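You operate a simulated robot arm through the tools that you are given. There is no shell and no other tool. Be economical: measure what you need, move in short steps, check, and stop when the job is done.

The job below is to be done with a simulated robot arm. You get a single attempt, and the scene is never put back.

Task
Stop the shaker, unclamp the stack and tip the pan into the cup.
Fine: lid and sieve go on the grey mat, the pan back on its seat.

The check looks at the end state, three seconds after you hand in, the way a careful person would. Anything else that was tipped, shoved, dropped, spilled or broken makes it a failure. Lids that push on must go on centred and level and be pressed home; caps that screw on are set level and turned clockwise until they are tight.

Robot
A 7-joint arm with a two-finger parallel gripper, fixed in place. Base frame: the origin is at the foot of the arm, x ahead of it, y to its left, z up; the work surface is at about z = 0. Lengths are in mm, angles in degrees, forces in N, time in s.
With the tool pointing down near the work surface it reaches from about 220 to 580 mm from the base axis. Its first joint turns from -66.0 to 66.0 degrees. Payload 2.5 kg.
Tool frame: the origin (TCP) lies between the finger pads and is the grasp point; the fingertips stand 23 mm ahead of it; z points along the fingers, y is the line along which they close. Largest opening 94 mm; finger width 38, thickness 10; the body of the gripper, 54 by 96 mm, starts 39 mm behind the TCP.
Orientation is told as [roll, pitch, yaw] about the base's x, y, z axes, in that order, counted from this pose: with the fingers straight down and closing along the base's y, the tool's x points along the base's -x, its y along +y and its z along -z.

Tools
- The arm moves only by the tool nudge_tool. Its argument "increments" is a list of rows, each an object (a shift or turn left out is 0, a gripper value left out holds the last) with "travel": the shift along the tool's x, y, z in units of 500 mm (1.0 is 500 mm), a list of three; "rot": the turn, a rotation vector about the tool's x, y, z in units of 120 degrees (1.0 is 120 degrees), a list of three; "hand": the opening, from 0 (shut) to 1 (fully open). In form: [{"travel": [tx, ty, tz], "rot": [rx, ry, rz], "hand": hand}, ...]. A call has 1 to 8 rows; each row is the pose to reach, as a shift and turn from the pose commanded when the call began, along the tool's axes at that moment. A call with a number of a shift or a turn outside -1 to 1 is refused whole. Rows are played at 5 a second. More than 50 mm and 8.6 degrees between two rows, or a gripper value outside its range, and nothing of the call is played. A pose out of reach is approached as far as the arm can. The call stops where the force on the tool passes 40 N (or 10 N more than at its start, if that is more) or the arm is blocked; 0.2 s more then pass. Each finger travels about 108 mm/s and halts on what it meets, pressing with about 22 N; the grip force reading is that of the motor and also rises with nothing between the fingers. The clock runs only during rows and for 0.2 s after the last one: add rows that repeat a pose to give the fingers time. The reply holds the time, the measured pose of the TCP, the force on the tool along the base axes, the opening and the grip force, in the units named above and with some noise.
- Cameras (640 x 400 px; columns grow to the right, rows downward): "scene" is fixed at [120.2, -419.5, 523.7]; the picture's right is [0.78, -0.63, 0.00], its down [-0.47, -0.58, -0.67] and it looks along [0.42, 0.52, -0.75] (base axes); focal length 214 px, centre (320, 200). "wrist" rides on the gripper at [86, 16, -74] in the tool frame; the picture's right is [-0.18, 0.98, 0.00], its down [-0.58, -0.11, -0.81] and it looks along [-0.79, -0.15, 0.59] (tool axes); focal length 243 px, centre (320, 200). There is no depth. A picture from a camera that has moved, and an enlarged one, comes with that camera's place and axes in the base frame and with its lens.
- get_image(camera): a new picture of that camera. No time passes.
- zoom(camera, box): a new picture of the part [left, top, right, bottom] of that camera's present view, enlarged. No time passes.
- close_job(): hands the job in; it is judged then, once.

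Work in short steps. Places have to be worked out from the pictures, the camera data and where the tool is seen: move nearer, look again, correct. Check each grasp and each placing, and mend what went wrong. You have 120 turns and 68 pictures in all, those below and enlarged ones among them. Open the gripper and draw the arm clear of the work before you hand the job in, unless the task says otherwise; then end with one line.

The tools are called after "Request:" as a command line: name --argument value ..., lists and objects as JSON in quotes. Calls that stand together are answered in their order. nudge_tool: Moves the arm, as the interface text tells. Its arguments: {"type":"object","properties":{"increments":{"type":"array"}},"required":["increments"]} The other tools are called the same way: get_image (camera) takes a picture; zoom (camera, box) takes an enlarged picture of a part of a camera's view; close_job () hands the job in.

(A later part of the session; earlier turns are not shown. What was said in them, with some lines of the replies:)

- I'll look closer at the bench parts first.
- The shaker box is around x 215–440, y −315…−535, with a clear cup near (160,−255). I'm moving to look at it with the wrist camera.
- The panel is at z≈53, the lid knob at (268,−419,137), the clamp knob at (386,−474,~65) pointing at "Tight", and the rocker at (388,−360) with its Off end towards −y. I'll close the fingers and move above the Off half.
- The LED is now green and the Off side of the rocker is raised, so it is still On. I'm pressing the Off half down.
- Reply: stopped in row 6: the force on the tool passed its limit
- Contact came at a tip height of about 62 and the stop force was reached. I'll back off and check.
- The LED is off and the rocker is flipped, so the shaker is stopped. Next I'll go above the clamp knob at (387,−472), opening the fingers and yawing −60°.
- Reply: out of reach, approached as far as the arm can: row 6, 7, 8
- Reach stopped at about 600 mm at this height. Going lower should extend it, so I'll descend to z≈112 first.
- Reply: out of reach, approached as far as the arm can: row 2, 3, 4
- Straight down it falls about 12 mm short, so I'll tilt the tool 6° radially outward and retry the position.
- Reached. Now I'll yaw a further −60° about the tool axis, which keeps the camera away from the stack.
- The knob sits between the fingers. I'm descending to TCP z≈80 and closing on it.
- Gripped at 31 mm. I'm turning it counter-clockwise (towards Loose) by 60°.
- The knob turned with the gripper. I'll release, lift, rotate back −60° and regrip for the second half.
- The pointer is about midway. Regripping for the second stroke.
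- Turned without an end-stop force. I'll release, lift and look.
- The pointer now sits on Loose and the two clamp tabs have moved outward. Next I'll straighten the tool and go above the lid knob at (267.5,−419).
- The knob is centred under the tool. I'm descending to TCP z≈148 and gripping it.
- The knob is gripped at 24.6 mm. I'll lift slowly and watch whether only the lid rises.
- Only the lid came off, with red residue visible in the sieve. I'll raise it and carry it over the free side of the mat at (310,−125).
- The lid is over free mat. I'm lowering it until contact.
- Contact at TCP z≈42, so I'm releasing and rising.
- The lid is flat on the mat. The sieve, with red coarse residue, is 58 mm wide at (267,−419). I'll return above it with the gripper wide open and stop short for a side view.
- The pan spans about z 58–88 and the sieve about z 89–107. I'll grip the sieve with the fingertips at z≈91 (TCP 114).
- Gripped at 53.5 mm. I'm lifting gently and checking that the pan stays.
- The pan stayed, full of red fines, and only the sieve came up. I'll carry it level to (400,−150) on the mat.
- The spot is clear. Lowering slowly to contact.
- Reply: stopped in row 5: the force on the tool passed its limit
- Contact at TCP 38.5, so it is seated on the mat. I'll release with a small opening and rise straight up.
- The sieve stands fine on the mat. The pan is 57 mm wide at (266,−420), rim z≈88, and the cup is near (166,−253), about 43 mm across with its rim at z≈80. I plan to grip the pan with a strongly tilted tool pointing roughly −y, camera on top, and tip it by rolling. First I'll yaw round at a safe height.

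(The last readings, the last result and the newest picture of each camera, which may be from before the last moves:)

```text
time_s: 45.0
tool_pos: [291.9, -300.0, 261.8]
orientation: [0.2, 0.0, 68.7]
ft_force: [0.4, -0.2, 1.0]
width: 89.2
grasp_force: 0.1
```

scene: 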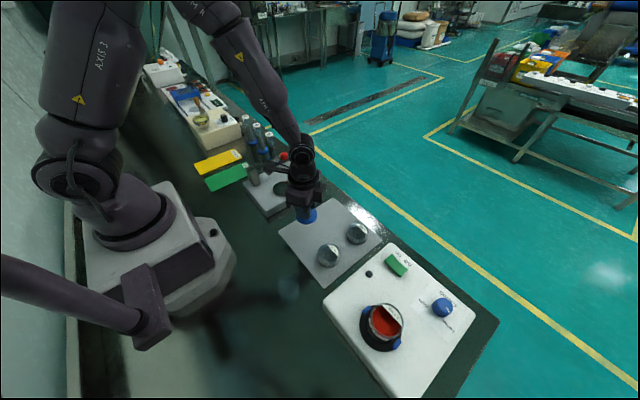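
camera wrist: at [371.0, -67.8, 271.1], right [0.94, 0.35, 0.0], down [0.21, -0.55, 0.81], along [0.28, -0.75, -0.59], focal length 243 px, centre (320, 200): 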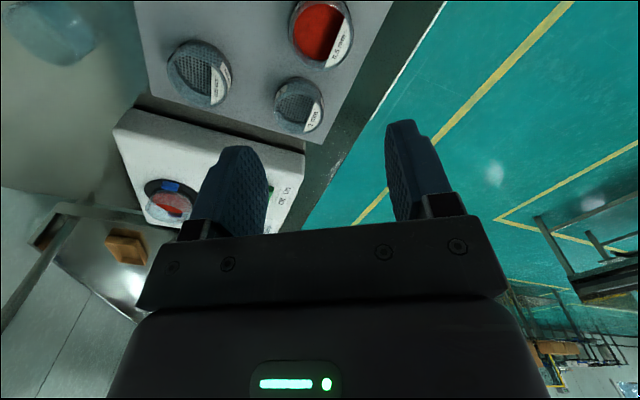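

Yaw is free. I'll finish to yaw 80 and then tilt the tool towards the −y direction.

Request:
nudge_tool --increments '[{"rot": [0, 0, -0.05]}, {"rot": [0, 0, -0.094]}]'

Request:
nudge_tool --increments '[{"rot": [0, 0.07, 0]}, {"rot": [0, 0.14, 0]}, {"rot": [0, 0.21, 0]}, {"rot": [0, 0.28, 0]}, {"rot": [0, 0.35, 0]}, {"rot": [0, 0.42, 0]}, {"rot": [0, 0.49, 0]}, {"rot": [0, 0.56, 0]}]'

Request:
get_image --camera "wrist"

Request:
get_image --camera "scene"

```text
time_s: 45.6
tool_pos: [290.8, -300.3, 262.7]
orientation: [0.2, 0.0, 79.8]
ft_force: [-0.7, 0.1, 0.1]
width: 89.3
grasp_force: 0.0
```

```text
time_s: 47.4
tool_pos: [292.7, -300.9, 262.7]
orientation: [0.2, 67.4, 79.9]
ft_force: [0.4, -0.8, 0.2]
width: 89.1
grasp_force: 0.1
```

```text
27 pictures are left
camera wrist: at [283.4, -262.0, 370.9], right [-0.95, 0.24, -0.17], down [0.28, 0.93, -0.23], along [0.1, -0.26, -0.96], focal length 243 px, centre (320, 200)
```

wrist: 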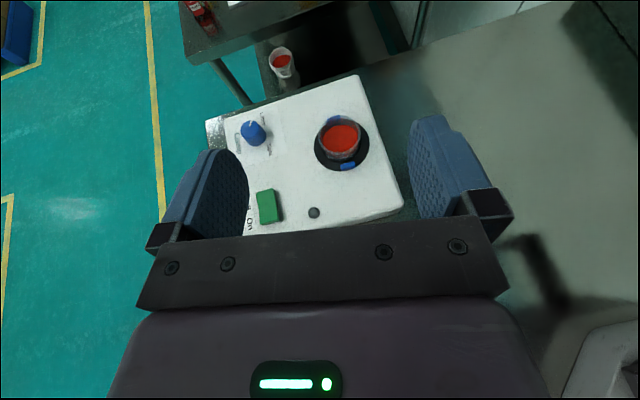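

```text
26 pictures are left
```

scene: 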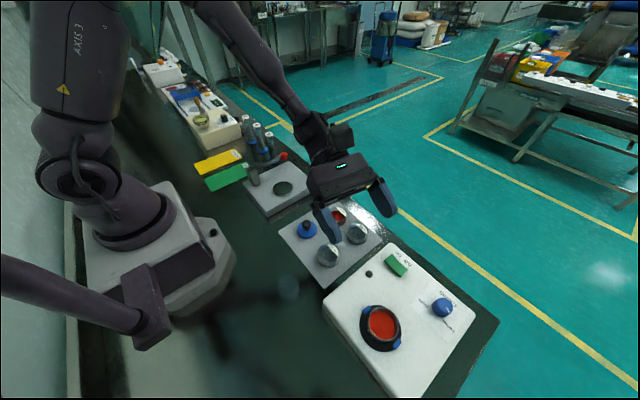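

The tilted configuration works and the camera looks straight down. I'll move above the pan at TCP z≈140 for a precise look.

Request:
nudge_tool --increments '[{"travel": [-0.033, 0.002, 0.08]}, {"travel": [-0.067, 0.005, 0.16]}, {"travel": [-0.1, 0.007, 0.24]}, {"travel": [-0.134, 0.01, 0.319]}, {"travel": [-0.134, 0.01, 0.319]}]'

Request:
get_image --camera "wrist"

Request:
zoom --camera "scene" --box '[320, 240, 480, 360]'

```text
time_s: 48.6
tool_pos: [263.6, -416.9, 138.8]
orientation: [0.1, 67.3, 79.8]
ft_force: [-0.4, 0.5, -0.6]
width: 89.3
grasp_force: 0.1
```

```text
25 pictures are left
camera wrist: at [254.6, -378.7, 246.5], right [-0.95, 0.25, -0.17], down [0.28, 0.93, -0.22], along [0.1, -0.26, -0.96], focal length 243 px, centre (320, 200)
```

wrist: 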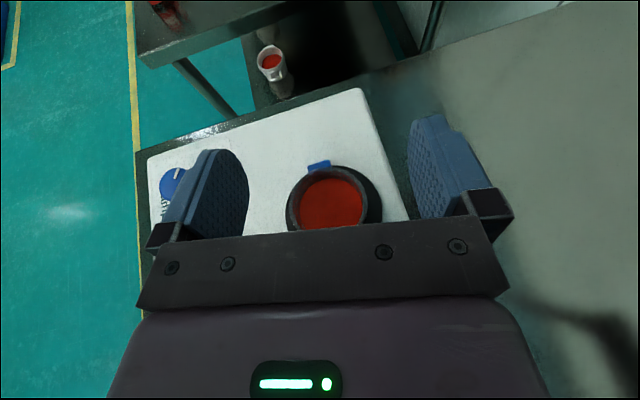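

```text
3.33 times, centred on (400, 300) of scene
camera zoom: at [120.2, -419.5, 523.7], right [0.78, -0.63, 0.0], down [-0.47, -0.58, -0.67], along [0.42, 0.52, -0.75], focal length 715 px, centre (53, -133)
```

zoom: 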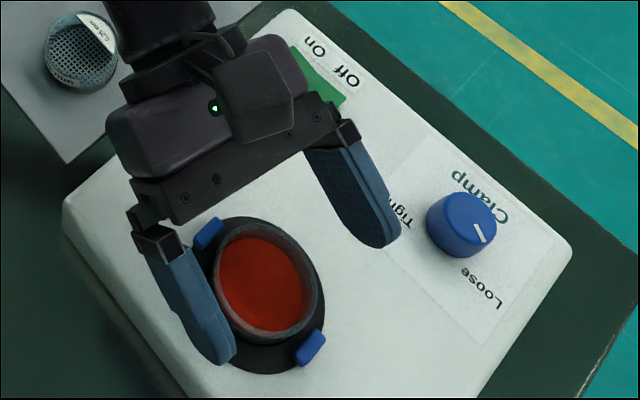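

The pan axis is (267,−420) with the rim at about z 83–86. I'm lowering straight down to TCP z≈88, fingers straddling the pan.

Request:
nudge_tool --increments '[{"travel": [-0.03, -0.0075, 0.014]}, {"travel": [-0.055, -0.0075, 0.026]}, {"travel": [-0.075, -0.0075, 0.0355]}, {"travel": [-0.092, -0.0075, 0.0435]}, {"travel": [-0.092, -0.0075, 0.0435]}]'

Request:
get_image --camera "wrist"

Request:
zoom --camera "scene" --box '[320, 260, 480, 360]'

```text
time_s: 49.8
tool_pos: [267.0, -421.2, 86.2]
orientation: [0.2, 67.2, 79.7]
ft_force: [-0.8, -1.1, 0.3]
width: 89.2
grasp_force: 0.1
```

```text
23 pictures are left
camera wrist: at [258.8, -382.7, 195.6], right [-0.95, 0.25, -0.17], down [0.28, 0.93, -0.22], along [0.1, -0.26, -0.96], focal length 243 px, centre (320, 200)
```

wrist: 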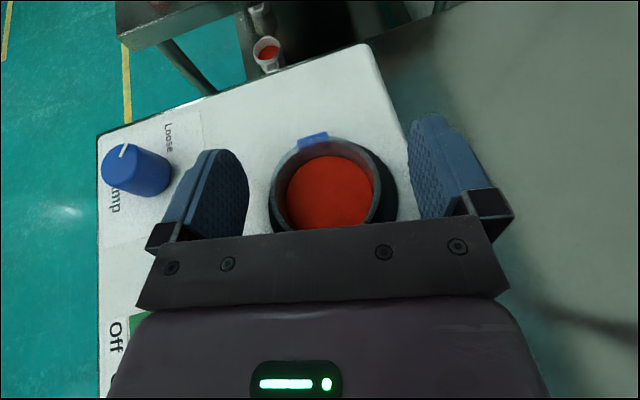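

```text
4.00 times, centred on (400, 310) of scene
camera zoom: at [120.2, -419.5, 523.7], right [0.78, -0.63, 0.0], down [-0.47, -0.58, -0.67], along [0.42, 0.52, -0.75], focal length 858 px, centre (0, -240)
```

zoom: 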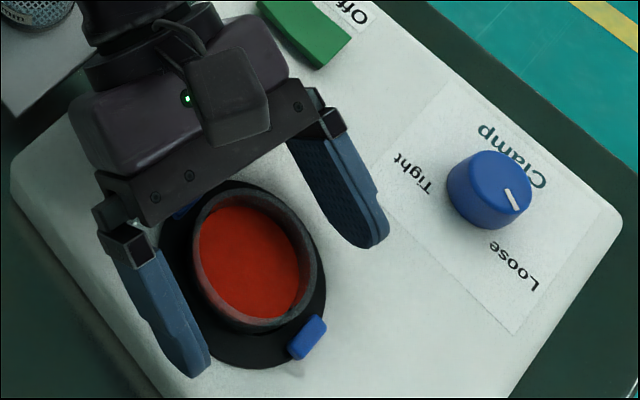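

The pan rim is really at about z 78. I'll lower 3.5 mm more, back 5 mm for better pad overlap, and close.

Request:
nudge_tool --increments '[{"travel": [-0.005, 0, -0.0064]}, {"travel": [-0.0102, 0, -0.0064]}, {"travel": [-0.0102, 0, -0.0064], "hand": 0.5}, {"travel": [-0.0102, 0, -0.0064], "hand": 0.5}, {"travel": [-0.0102, 0, -0.0064], "hand": 0.5}, {"travel": [-0.0102, 0, -0.0064], "hand": 0.5}]'

Request:
get_image --camera "wrist"

```text
time_s: 51.2
tool_pos: [269.4, -417.9, 84.4]
orientation: [0.1, 67.3, 79.9]
ft_force: [-0.3, -0.4, 1.7]
width: 54.7
grasp_force: 21.9
```

```text
21 pictures are left
camera wrist: at [260.0, -378.4, 193.8], right [-0.95, 0.25, -0.17], down [0.28, 0.93, -0.22], along [0.1, -0.26, -0.96], focal length 243 px, centre (320, 200)
```

wrist: 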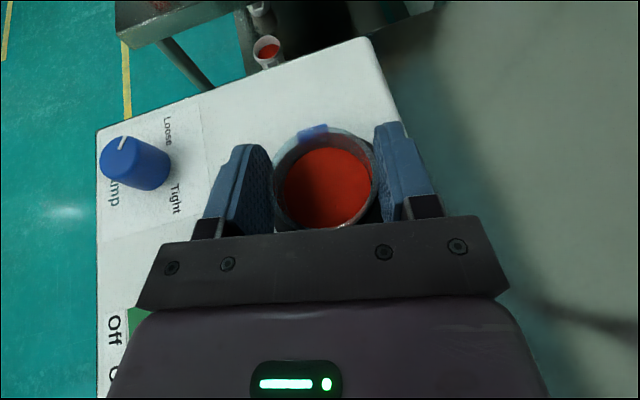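

Gripped at 54.7 mm. Lifting straight up slowly to check that the pan comes along.

Request:
nudge_tool --increments '[{"travel": [0.009, 0, -0.0039]}, {"travel": [0.018, 0, -0.0077]}, {"travel": [0.037, 0, -0.0154]}, {"travel": [0.074, 0, -0.0308]}, {"travel": [0.11, 0, -0.046]}]'

Request:
get_image --camera "wrist"

Request:
zoom --camera "scene" --box '[320, 240, 480, 360]'

```text
time_s: 52.4
tool_pos: [268.7, -416.3, 145.3]
orientation: [0.2, 67.2, 79.8]
ft_force: [0.0, -0.2, -0.9]
width: 54.6
grasp_force: 21.8
```

```text
20 pictures are left
camera wrist: at [259.1, -379.0, 253.9], right [-0.95, 0.25, -0.17], down [0.28, 0.93, -0.22], along [0.1, -0.26, -0.96], focal length 243 px, centre (320, 200)
```

wrist: 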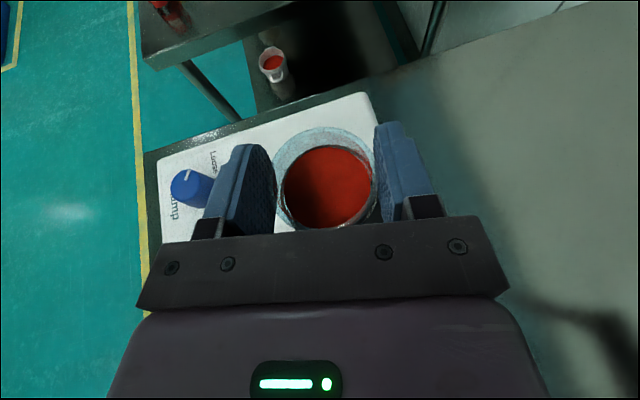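

```text
3.33 times, centred on (400, 300) of scene
camera zoom: at [120.2, -419.5, 523.7], right [0.78, -0.63, 0.0], down [-0.47, -0.58, -0.67], along [0.42, 0.52, -0.75], focal length 715 px, centre (53, -133)
```

zoom: 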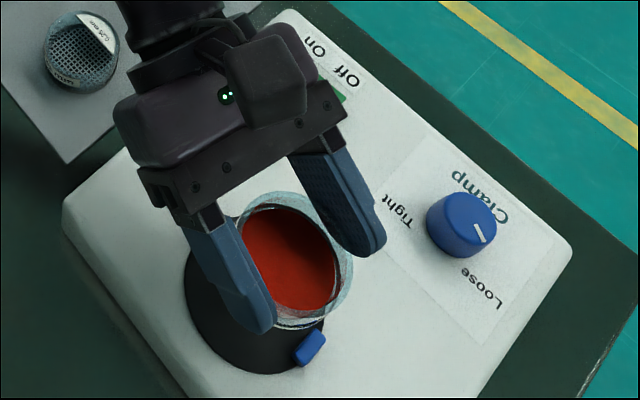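

The pan is held level. I'll raise it, swing the pointing direction by −35° about vertical, and move to where the wrist camera can see the cup.

Request:
nudge_tool --increments '[{"travel": [0.007, 0.005, -0.033], "rot": [-0.045, 0, 0.019]}, {"travel": [0.014, 0.011, -0.08], "rot": [-0.09, 0, 0.038]}, {"travel": [0.021, 0.016, -0.12], "rot": [-0.135, 0, 0.056]}, {"travel": [0.029, 0.022, -0.16], "rot": [-0.18, 0, 0.075]}, {"travel": [0.036, 0.027, -0.199], "rot": [-0.225, 0, 0.094]}, {"travel": [0.036, 0.027, -0.199], "rot": [-0.269, 0, 0.112]}, {"travel": [0.036, 0.027, -0.199], "rot": [-0.269, 0, 0.112]}]'

Request:
get_image --camera "wrist"

```text
time_s: 54.0
tool_pos: [271.4, -330.7, 197.7]
orientation: [0.4, 67.2, 45.1]
ft_force: [0.0, -0.3, 0.8]
width: 54.7
grasp_force: 22.0
```

```text
18 pictures are left
camera wrist: at [285.2, -294.3, 306.9], right [-0.64, 0.75, -0.17], down [0.77, 0.6, -0.23], along [-0.07, -0.27, -0.96], focal length 243 px, centre (320, 200)
```

wrist: 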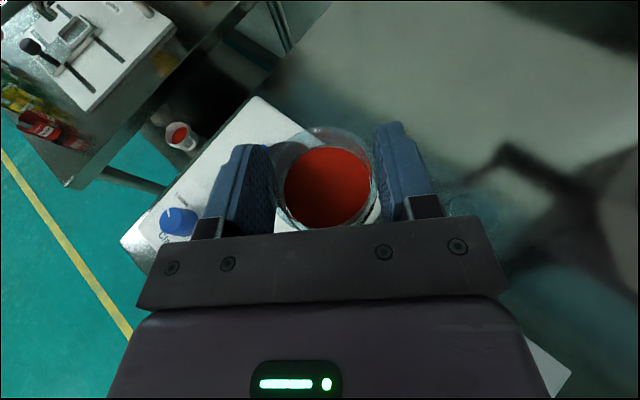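

Request:
zoom --camera "wrist" --box '[400, 120, 592, 240]'

Request:
zoom --camera "scene" --box '[240, 240, 400, 340]'

```text
3.33 times, centred on (496, 180) of wrist
camera zoom: at [285.2, -294.3, 306.9], right [-0.64, 0.75, -0.17], down [0.77, 0.6, -0.23], along [-0.07, -0.27, -0.96], focal length 809 px, centre (-267, 267)
```

zoom: 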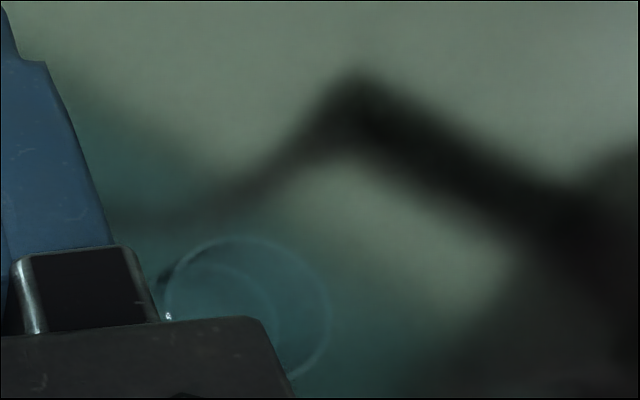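

```text
4.00 times, centred on (320, 290) of scene
camera zoom: at [120.2, -419.5, 523.7], right [0.78, -0.63, 0.0], down [-0.47, -0.58, -0.67], along [0.42, 0.52, -0.75], focal length 858 px, centre (320, -160)
```

zoom: 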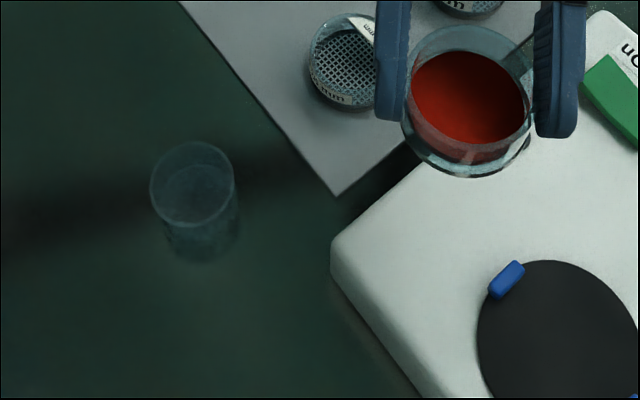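

The cup is partly hidden by the gripper bracket. I'm shifting a little to see the whole rim.

Request:
nudge_tool --increments '[{"travel": [-0.022, 0.031, -0.052]}, {"travel": [-0.022, 0.031, -0.052]}]'

Request:
zoom --camera "wrist" --box '[400, 100, 592, 220]'

```text
time_s: 54.6
tool_pos: [280.0, -301.3, 198.0]
orientation: [0.5, 67.3, 45.1]
ft_force: [-0.7, -0.2, -0.4]
width: 54.8
grasp_force: 22.2
```

```text
3.33 times, centred on (496, 160) of wrist
camera zoom: at [294.8, -263.9, 307.1], right [-0.64, 0.75, -0.17], down [0.76, 0.6, -0.23], along [-0.07, -0.27, -0.96], focal length 809 px, centre (-267, 333)
```

zoom: 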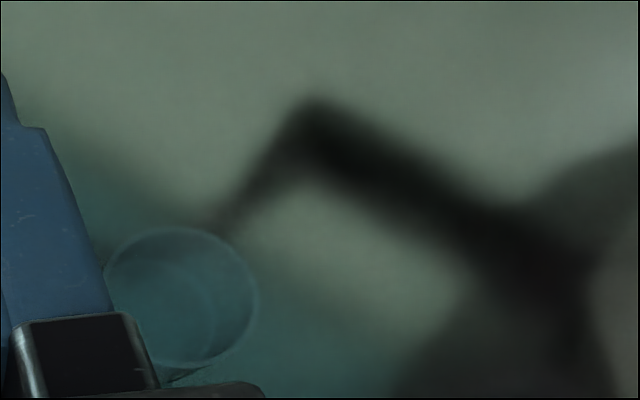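

Triangulating the cup gives centre ≈(176.5,−236) and rim z≈40. The best pour is over the fingertip side, pitching the tool about its closing axis. I'll turn the pointing direction to about −88° and take one more look to confirm the cup.

Request:
nudge_tool --increments '[{"travel": [-0.013, 0.016, -0.015], "rot": [0.06, 0, -0.025]}, {"travel": [-0.026, 0.033, -0.031], "rot": [0.12, 0, -0.05]}, {"travel": [-0.039, 0.05, -0.046], "rot": [0.18, 0, -0.075]}, {"travel": [-0.052, 0.066, -0.062], "rot": [0.24, 0, -0.1]}, {"travel": [-0.065, 0.083, -0.078], "rot": [0.3, 0, -0.125]}, {"travel": [-0.078, 0.099, -0.093], "rot": [0.362, 0, -0.151]}, {"travel": [-0.078, 0.099, -0.093], "rot": [0.362, 0, -0.151]}]'

Request:
get_image --camera "wrist"

```text
time_s: 56.2
tool_pos: [287.4, -225.2, 179.5]
orientation: [0.2, 67.2, 92.0]
ft_force: [0.2, -0.8, -0.5]
width: 54.3
grasp_force: 22.4
```

```text
14 pictures are left
camera wrist: at [270.1, -188.6, 288.9], right [-0.98, 0.04, -0.17], down [0.08, 0.97, -0.22], along [0.15, -0.23, -0.96], focal length 243 px, centre (320, 200)
```

wrist: 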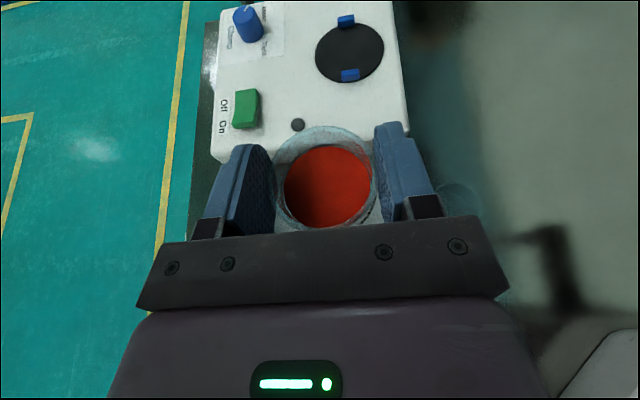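

Request:
zoom --camera "wrist" --box '[400, 150, 528, 230]'

```text
5.00 times, centred on (464, 190) of wrist
camera zoom: at [270.1, -188.6, 288.9], right [-0.98, 0.04, -0.17], down [0.08, 0.97, -0.22], along [0.15, -0.23, -0.96], focal length 1213 px, centre (-400, 250)
```

zoom: 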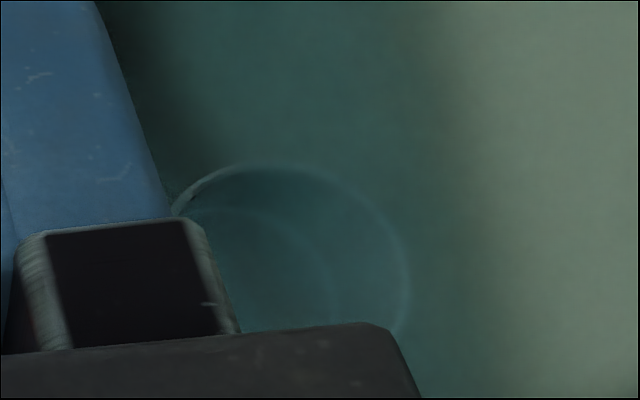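

The cup is confirmed at about (176.5,−235), rim z≈38. I'll move the pan behind the cup at TCP (176,−208,140), still level.

Request:
nudge_tool --increments '[{"travel": [-0.018, 0.044, -0.002]}, {"travel": [-0.045, 0.11, -0.004]}, {"travel": [-0.072, 0.178, -0.007]}, {"travel": [-0.089, 0.222, -0.0085]}, {"travel": [-0.089, 0.222, -0.0085]}]'

Request:
get_image --camera "scene"

```text
time_s: 57.4
tool_pos: [190.7, -209.2, 133.1]
orientation: [0.3, 67.2, 92.1]
ft_force: [-0.7, 0.1, -0.7]
width: 54.7
grasp_force: 21.5
out of reach, approached as far as the arm can: row 4, 5
```

```text
12 pictures are left
```

scene: 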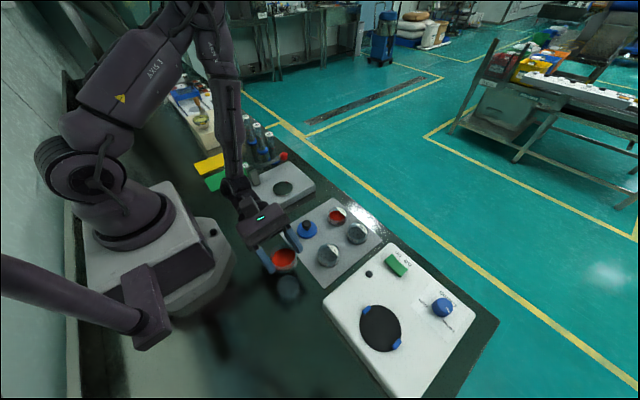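

Slightly too close to the base for that attitude. Pitching the pan 15° (still no spill) moves the wrist outward, and then I can finish the approach.

Request:
nudge_tool --increments '[{"rot": [0, -0.042, 0]}, {"rot": [0, -0.084, 0]}, {"rot": [0, -0.125, 0]}, {"travel": [-0.022, 0.015, 0.005], "rot": [0, -0.125, 0]}, {"travel": [-0.045, 0.03, 0.011], "rot": [0, -0.125, 0]}, {"travel": [-0.045, 0.03, 0.011], "rot": [0, -0.125, 0]}]'

Request:
zoom --camera "scene" --box '[210, 210, 370, 310]'

```text
time_s: 58.8
tool_pos: [186.0, -210.4, 102.9]
orientation: [0.1, 52.2, 91.9]
ft_force: [0.1, -0.2, -1.1]
width: 54.7
grasp_force: 21.9
out of reach, approached as far as the arm can: row 1, 2, 3, 4, 5, 6
```

```text
4.00 times, centred on (290, 260) of scene
camera zoom: at [120.2, -419.5, 523.7], right [0.78, -0.63, 0.0], down [-0.47, -0.58, -0.67], along [0.42, 0.52, -0.75], focal length 858 px, centre (440, -40)
```

zoom: 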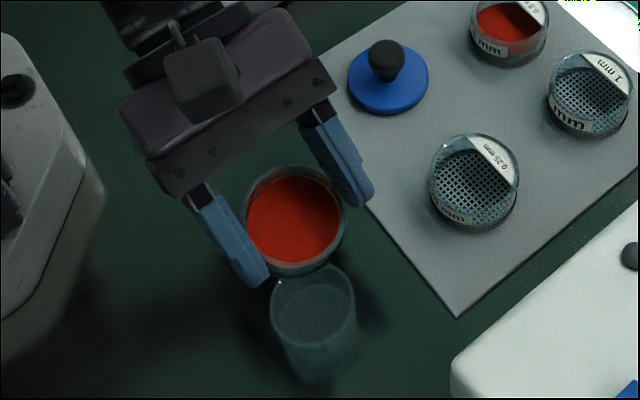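

Still limited radially. Rotating the pointing direction to −100° moves the wrist outward, so I'll do that while moving to (181,−206,95).

Request:
nudge_tool --increments '[{"rot": [-0.04, 0, 0.031]}, {"rot": [-0.079, 0, 0.062]}, {"travel": [-0.018, 0.0093, 0.003], "rot": [-0.079, 0, 0.062]}, {"travel": [-0.018, 0.0093, 0.003], "rot": [-0.079, 0, 0.062]}]'

```text
time_s: 59.8
tool_pos: [182.2, -206.3, 95.6]
orientation: [0.1, 52.3, 79.7]
ft_force: [-0.1, -0.2, -0.7]
width: 54.6
grasp_force: 21.9
```

Position reached. I'm beginning the pour, pitching to about 43° while keeping the low lip over the cup centre.

Request:
nudge_tool --increments '[{"travel": [-0.0012, 0, 0.005], "rot": [0, -0.0583, 0]}, {"travel": [-0.0018, 0, 0.0108], "rot": [0, -0.1167, 0]}, {"travel": [-0.0018, 0, 0.0108], "rot": [0, -0.1167, 0]}, {"travel": [-0.0006, 0, 0.0156], "rot": [0, -0.175, 0]}, {"travel": [-0.0006, 0, 0.0156], "rot": [0, -0.175, 0]}, {"travel": [0.001, 0, 0.021], "rot": [0, -0.233, 0]}, {"travel": [0.001, 0, 0.021], "rot": [0, -0.233, 0]}]'

Request:
zoom --camera "scene" --box '[210, 210, 370, 310]'

```text
time_s: 61.4
tool_pos: [179.6, -215.9, 89.0]
orientation: [0.0, 24.2, 79.7]
ft_force: [0.5, -0.1, -0.8]
width: 54.5
grasp_force: 21.9
```

```text
4.00 times, centred on (290, 260) of scene
camera zoom: at [120.2, -419.5, 523.7], right [0.78, -0.63, 0.0], down [-0.47, -0.58, -0.67], along [0.42, 0.52, -0.75], focal length 858 px, centre (440, -40)
```

zoom: 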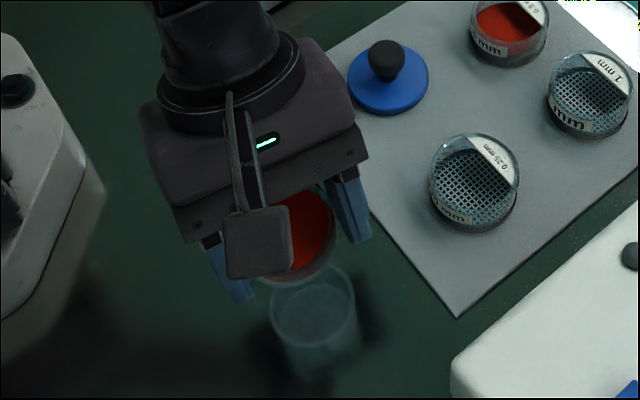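

The geometry matches: the lip is above the cup centre and nothing has flowed yet. Continuing to about 75°.

Request:
nudge_tool --increments '[{"travel": [0.0058, 0, 0.0026], "rot": [0, -0.0667, 0]}, {"travel": [0.0058, 0, 0.0026], "rot": [0, -0.0667, 0]}, {"travel": [0.012, 0, 0.0054], "rot": [0, -0.133, 0]}, {"travel": [0.012, 0, 0.0054], "rot": [0, -0.133, 0]}, {"travel": [0.0188, 0, 0.0084], "rot": [0, -0.2, 0]}, {"travel": [0.0188, 0, 0.0084], "rot": [0, -0.2, 0]}, {"travel": [0.0255, 0, 0.0115], "rot": [0, -0.267, 0]}, {"travel": [0.0255, 0, 0.0115], "rot": [0, -0.267, 0]}]'

Request:
zoom --camera "scene" --box '[210, 210, 370, 310]'

```text
time_s: 63.2
tool_pos: [176.8, -228.1, 89.5]
orientation: [0.0, -7.8, 79.7]
ft_force: [0.2, -0.1, -0.7]
width: 54.5
grasp_force: 21.8
```

```text
4.00 times, centred on (290, 260) of scene
camera zoom: at [120.2, -419.5, 523.7], right [0.78, -0.63, 0.0], down [-0.47, -0.58, -0.67], along [0.42, 0.52, -0.75], focal length 858 px, centre (440, -40)
```

zoom: 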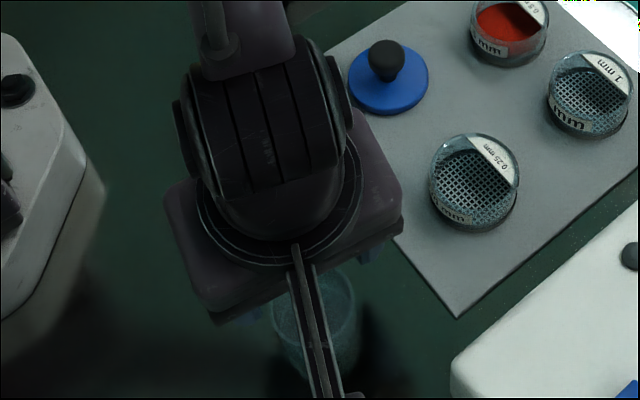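

No spill visible. Continuing to about 107°.

Request:
nudge_tool --increments '[{"travel": [0.007, 0, -0.001], "rot": [0, -0.0667, 0]}, {"travel": [0.007, 0, -0.001], "rot": [0, -0.0667, 0]}, {"travel": [0.0147, 0, -0.002], "rot": [0, -0.133, 0]}, {"travel": [0.0147, 0, -0.002], "rot": [0, -0.133, 0]}, {"travel": [0.0218, 0, -0.003], "rot": [0, -0.2, 0]}, {"travel": [0.0218, 0, -0.003], "rot": [0, -0.2, 0]}, {"travel": [0.0285, 0, -0.004], "rot": [0, -0.267, 0]}, {"travel": [0.0285, 0, -0.004], "rot": [0, -0.267, 0]}]'

Request:
get_image --camera "wrist"

```text
time_s: 65.0
tool_pos: [173.0, -243.7, 88.5]
orientation: [0.0, -40.0, 79.8]
ft_force: [0.6, -0.8, 0.2]
width: 54.5
grasp_force: 22.3
```

```text
8 pictures are left
camera wrist: at [138.1, -352.5, 90.2], right [-0.94, 0.31, 0.12], down [0.09, -0.09, 0.99], along [0.32, 0.95, 0.05], focal length 243 px, centre (320, 200)
```

wrist: 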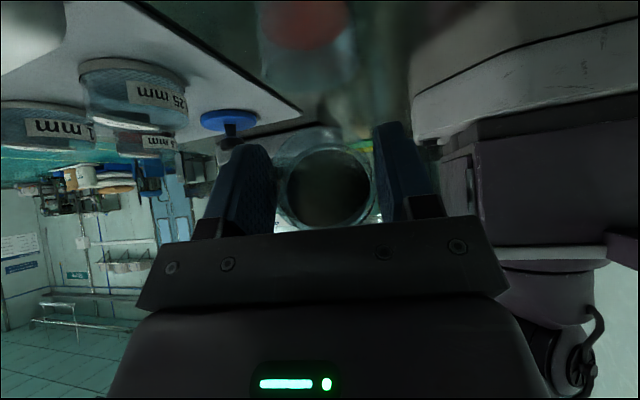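

The wrist view shows red fines in the cup and the pan nearly empty. I'll go on to about 125° and hold to drain fully.

Request:
nudge_tool --increments '[{"travel": [0.002, 0, -0.007], "rot": [0, -0.0667, 0]}, {"travel": [0.002, 0, -0.007], "rot": [0, -0.0667, 0]}, {"travel": [0.004, 0, -0.0136], "rot": [0, -0.133, 0]}, {"travel": [0.004, 0, -0.0136], "rot": [0, -0.133, 0]}, {"travel": [0.004, 0, -0.0136], "rot": [0, -0.145, 0]}, {"travel": [0.004, 0, -0.0136], "rot": [0, -0.133, 0]}, {"travel": [0.004, 0, -0.0136], "rot": [0, -0.145, 0]}, {"travel": [0.004, 0, -0.0136], "rot": [0, -0.145, 0]}]'

Request:
get_image --camera "wrist"

```text
time_s: 66.8
tool_pos: [172.8, -248.7, 93.0]
orientation: [0.0, -57.3, 79.7]
ft_force: [-0.5, -1.1, -0.3]
width: 54.5
grasp_force: 21.9
```

```text
7 pictures are left
camera wrist: at [138.3, -353.5, 59.9], right [-0.95, 0.27, 0.16], down [0.04, -0.38, 0.93], along [0.31, 0.88, 0.35], focal length 243 px, centre (320, 200)
```

wrist: 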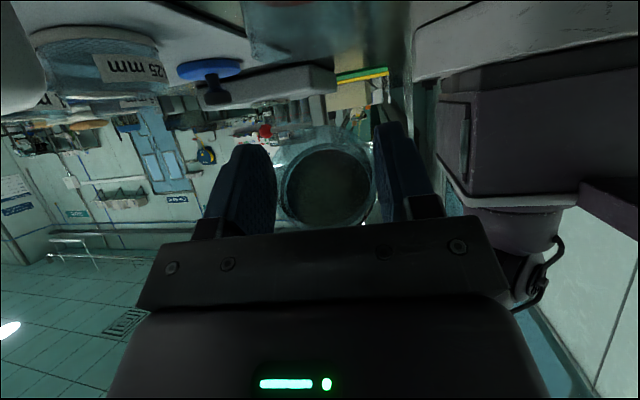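

The pan is empty. I'll lift clear of the cup and then pitch back.

Request:
nudge_tool --increments '[{"travel": [-0.067, 0, -0.043]}, {"travel": [-0.135, 0, -0.086]}, {"travel": [-0.17, 0, -0.107], "rot": [0, 0.07, 0]}, {"travel": [-0.17, 0, -0.107], "rot": [0, 0.14, 0]}, {"travel": [-0.17, 0, -0.107], "rot": [0, 0.21, 0]}, {"travel": [-0.17, 0, -0.107], "rot": [0, 0.28, 0]}, {"travel": [-0.17, 0, -0.107], "rot": [0, 0.35, 0]}, {"travel": [-0.17, 0, -0.107], "rot": [0, 0.42, 0]}]'

Request:
zoom --camera "scene" --box '[210, 210, 370, 310]'

```text
time_s: 68.6
tool_pos: [173.8, -247.2, 192.6]
orientation: [0.0, -6.7, 79.7]
ft_force: [0.0, 0.2, -1.1]
width: 54.2
grasp_force: 22.3
```

```text
4.00 times, centred on (290, 260) of scene
camera zoom: at [120.2, -419.6, 523.7], right [0.78, -0.63, 0.0], down [-0.47, -0.58, -0.67], along [0.42, 0.52, -0.75], focal length 858 px, centre (440, -40)
```

zoom: 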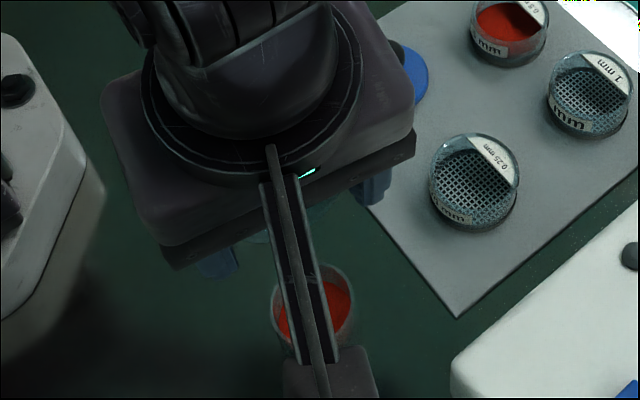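

The fines are in the upright cup with no spill around it. Now I'll carry the pan back over its seat while pitching it level.

Request:
nudge_tool --increments '[{"travel": [0.037, -0.031, -0.002], "rot": [0, 0.07, 0]}, {"travel": [0.075, -0.062, -0.004], "rot": [0, 0.14, 0]}, {"travel": [0.112, -0.093, -0.006], "rot": [0, 0.21, 0]}, {"travel": [0.15, -0.124, -0.008], "rot": [0, 0.28, 0]}, {"travel": [0.187, -0.155, -0.01], "rot": [0, 0.35, 0]}, {"travel": [0.224, -0.185, -0.011], "rot": [0, 0.42, 0]}, {"travel": [0.262, -0.216, -0.013], "rot": [0, 0.49, 0]}, {"travel": [0.299, -0.247, -0.015], "rot": [0, 0.56, 0]}]'

```text
time_s: 70.4
tool_pos: [269.6, -418.0, 181.7]
orientation: [-0.2, 60.5, 79.8]
ft_force: [0.3, -0.3, -0.9]
width: 54.2
grasp_force: 22.0
```

Final levelling (6.7°) and descent to 30 mm above the seat.

Request:
nudge_tool --increments '[{"rot": [0, 0.056, 0]}, {"travel": [-0.06, 0.0022, 0.033], "rot": [0, 0.056, 0]}, {"travel": [-0.1157, 0.0022, 0.0634], "rot": [0, 0.056, 0]}, {"travel": [-0.1157, 0.0022, 0.0634], "rot": [0, 0.056, 0]}]'

Request:
zoom --camera "scene" --box '[320, 260, 480, 360]'

```text
time_s: 71.4
tool_pos: [268.6, -415.3, 116.7]
orientation: [-0.2, 67.0, 79.7]
ft_force: [-0.1, 0.7, -0.2]
width: 54.8
grasp_force: 21.7
```

```text
4.00 times, centred on (400, 310) of scene
camera zoom: at [120.2, -419.5, 523.7], right [0.78, -0.63, 0.0], down [-0.47, -0.58, -0.67], along [0.42, 0.52, -0.75], focal length 858 px, centre (0, -240)
```

zoom: 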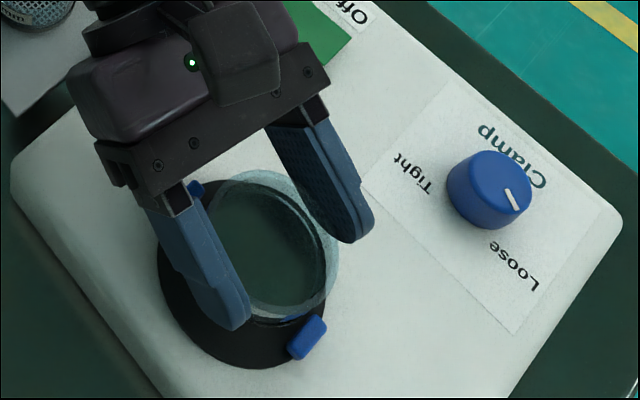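

Aligned over the seat. Lowering gently.

Request:
nudge_tool --increments '[{"travel": [-0.018, 0, 0.01]}, {"travel": [-0.036, 0, 0.018]}, {"travel": [-0.0505, 0, 0.0242]}, {"travel": [-0.056, 0, 0.0265]}, {"travel": [-0.0597, 0, 0.028]}, {"travel": [-0.0615, 0, 0.0288]}]'

```text
time_s: 72.8
tool_pos: [267.4, -416.1, 83.7]
orientation: [-0.2, 67.4, 79.6]
ft_force: [-1.9, -4.1, 16.5]
width: 54.7
grasp_force: 21.7
```

The pan bears on the seat at the original grasp height (16 N). I'll release and back straight up.

Request:
nudge_tool --increments '[{"hand": 0.7}, {"hand": 0.95}, {"hand": 0.95}, {"hand": 0.95}, {"travel": [0.037, 0, -0.0155]}, {"travel": [0.1, 0, -0.042]}, {"travel": [0.18, 0, -0.076]}, {"travel": [0.24, 0, -0.15]}]'

Request:
get_image --camera "wrist"

Request:
zoom --camera "scene" --box '[240, 230, 480, 370]'

```text
time_s: 74.6
tool_pos: [271.0, -395.0, 222.3]
orientation: [0.0, 67.1, 79.9]
ft_force: [1.0, 0.7, 0.3]
width: 89.4
grasp_force: 0.0
```

```text
4 pictures are left
camera wrist: at [261.7, -356.8, 330.4], right [-0.95, 0.25, -0.17], down [0.28, 0.93, -0.22], along [0.1, -0.26, -0.96], focal length 243 px, centre (320, 200)
```

wrist: 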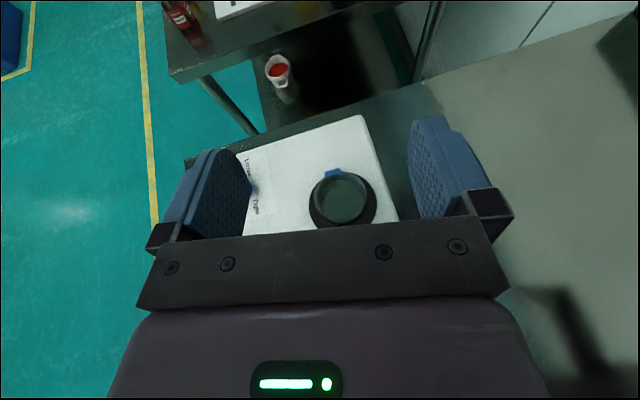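

```text
2.67 times, centred on (360, 300) of scene
camera zoom: at [120.2, -419.6, 523.7], right [0.78, -0.63, 0.0], down [-0.47, -0.58, -0.67], along [0.42, 0.52, -0.75], focal length 572 px, centre (213, -67)
```

zoom: 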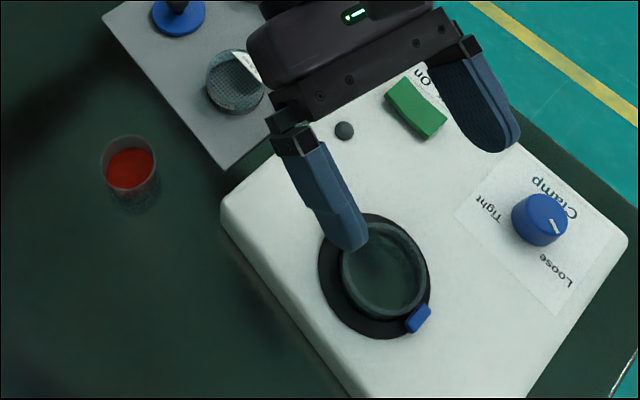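

The pan is on its seat and the cup holds the fines. I'll draw the arm away and check the seat closely.

Request:
nudge_tool --increments '[{"travel": [0.007, 0, -0.068]}, {"travel": [0.015, 0, -0.137]}, {"travel": [0.022, 0, -0.205]}, {"travel": [0.022, 0, -0.205]}]'

Request:
zoom --camera "scene" --box '[330, 280, 450, 360]'

Request:
get_image --camera "scene"

```text
time_s: 75.6
tool_pos: [286.9, -307.0, 271.4]
orientation: [0.0, 67.2, 79.7]
ft_force: [-0.4, 0.0, -0.5]
width: 89.7
grasp_force: 0.1
```

```text
5.00 times, centred on (390, 320) of scene
camera zoom: at [120.2, -419.5, 523.7], right [0.78, -0.63, 0.0], down [-0.47, -0.58, -0.67], along [0.42, 0.52, -0.75], focal length 1072 px, centre (-30, -400)
```

zoom: 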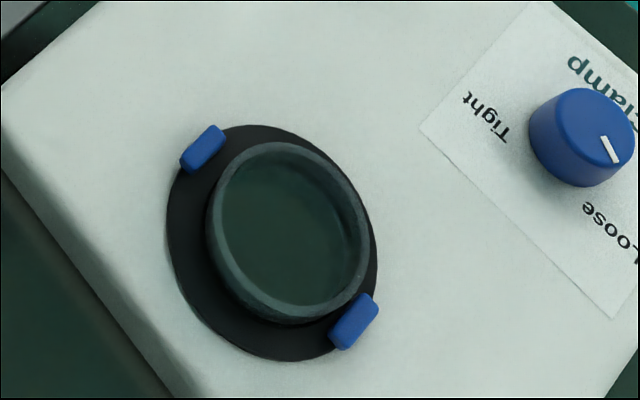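

```text
1 pictures are left
```

scene: 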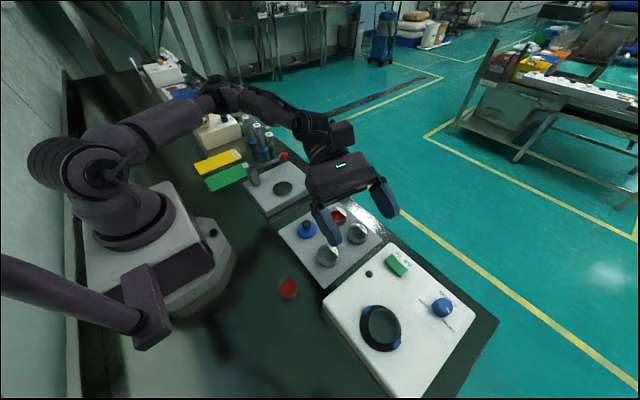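

The pan sits centred and level in the same place as before, empty. The lid and sieve are on the mat, the cup is upright with the fines, the shaker is off, the clamp is loose, and the gripper is open and clear. Handing in.

Request:
close_job

```text
The job is handed in.
```

I stopped the shaker, loosened the clamp and tipped the fines into the cup; the lid and sieve are on the grey mat, the pan is back on its seat, and I saw no spills.
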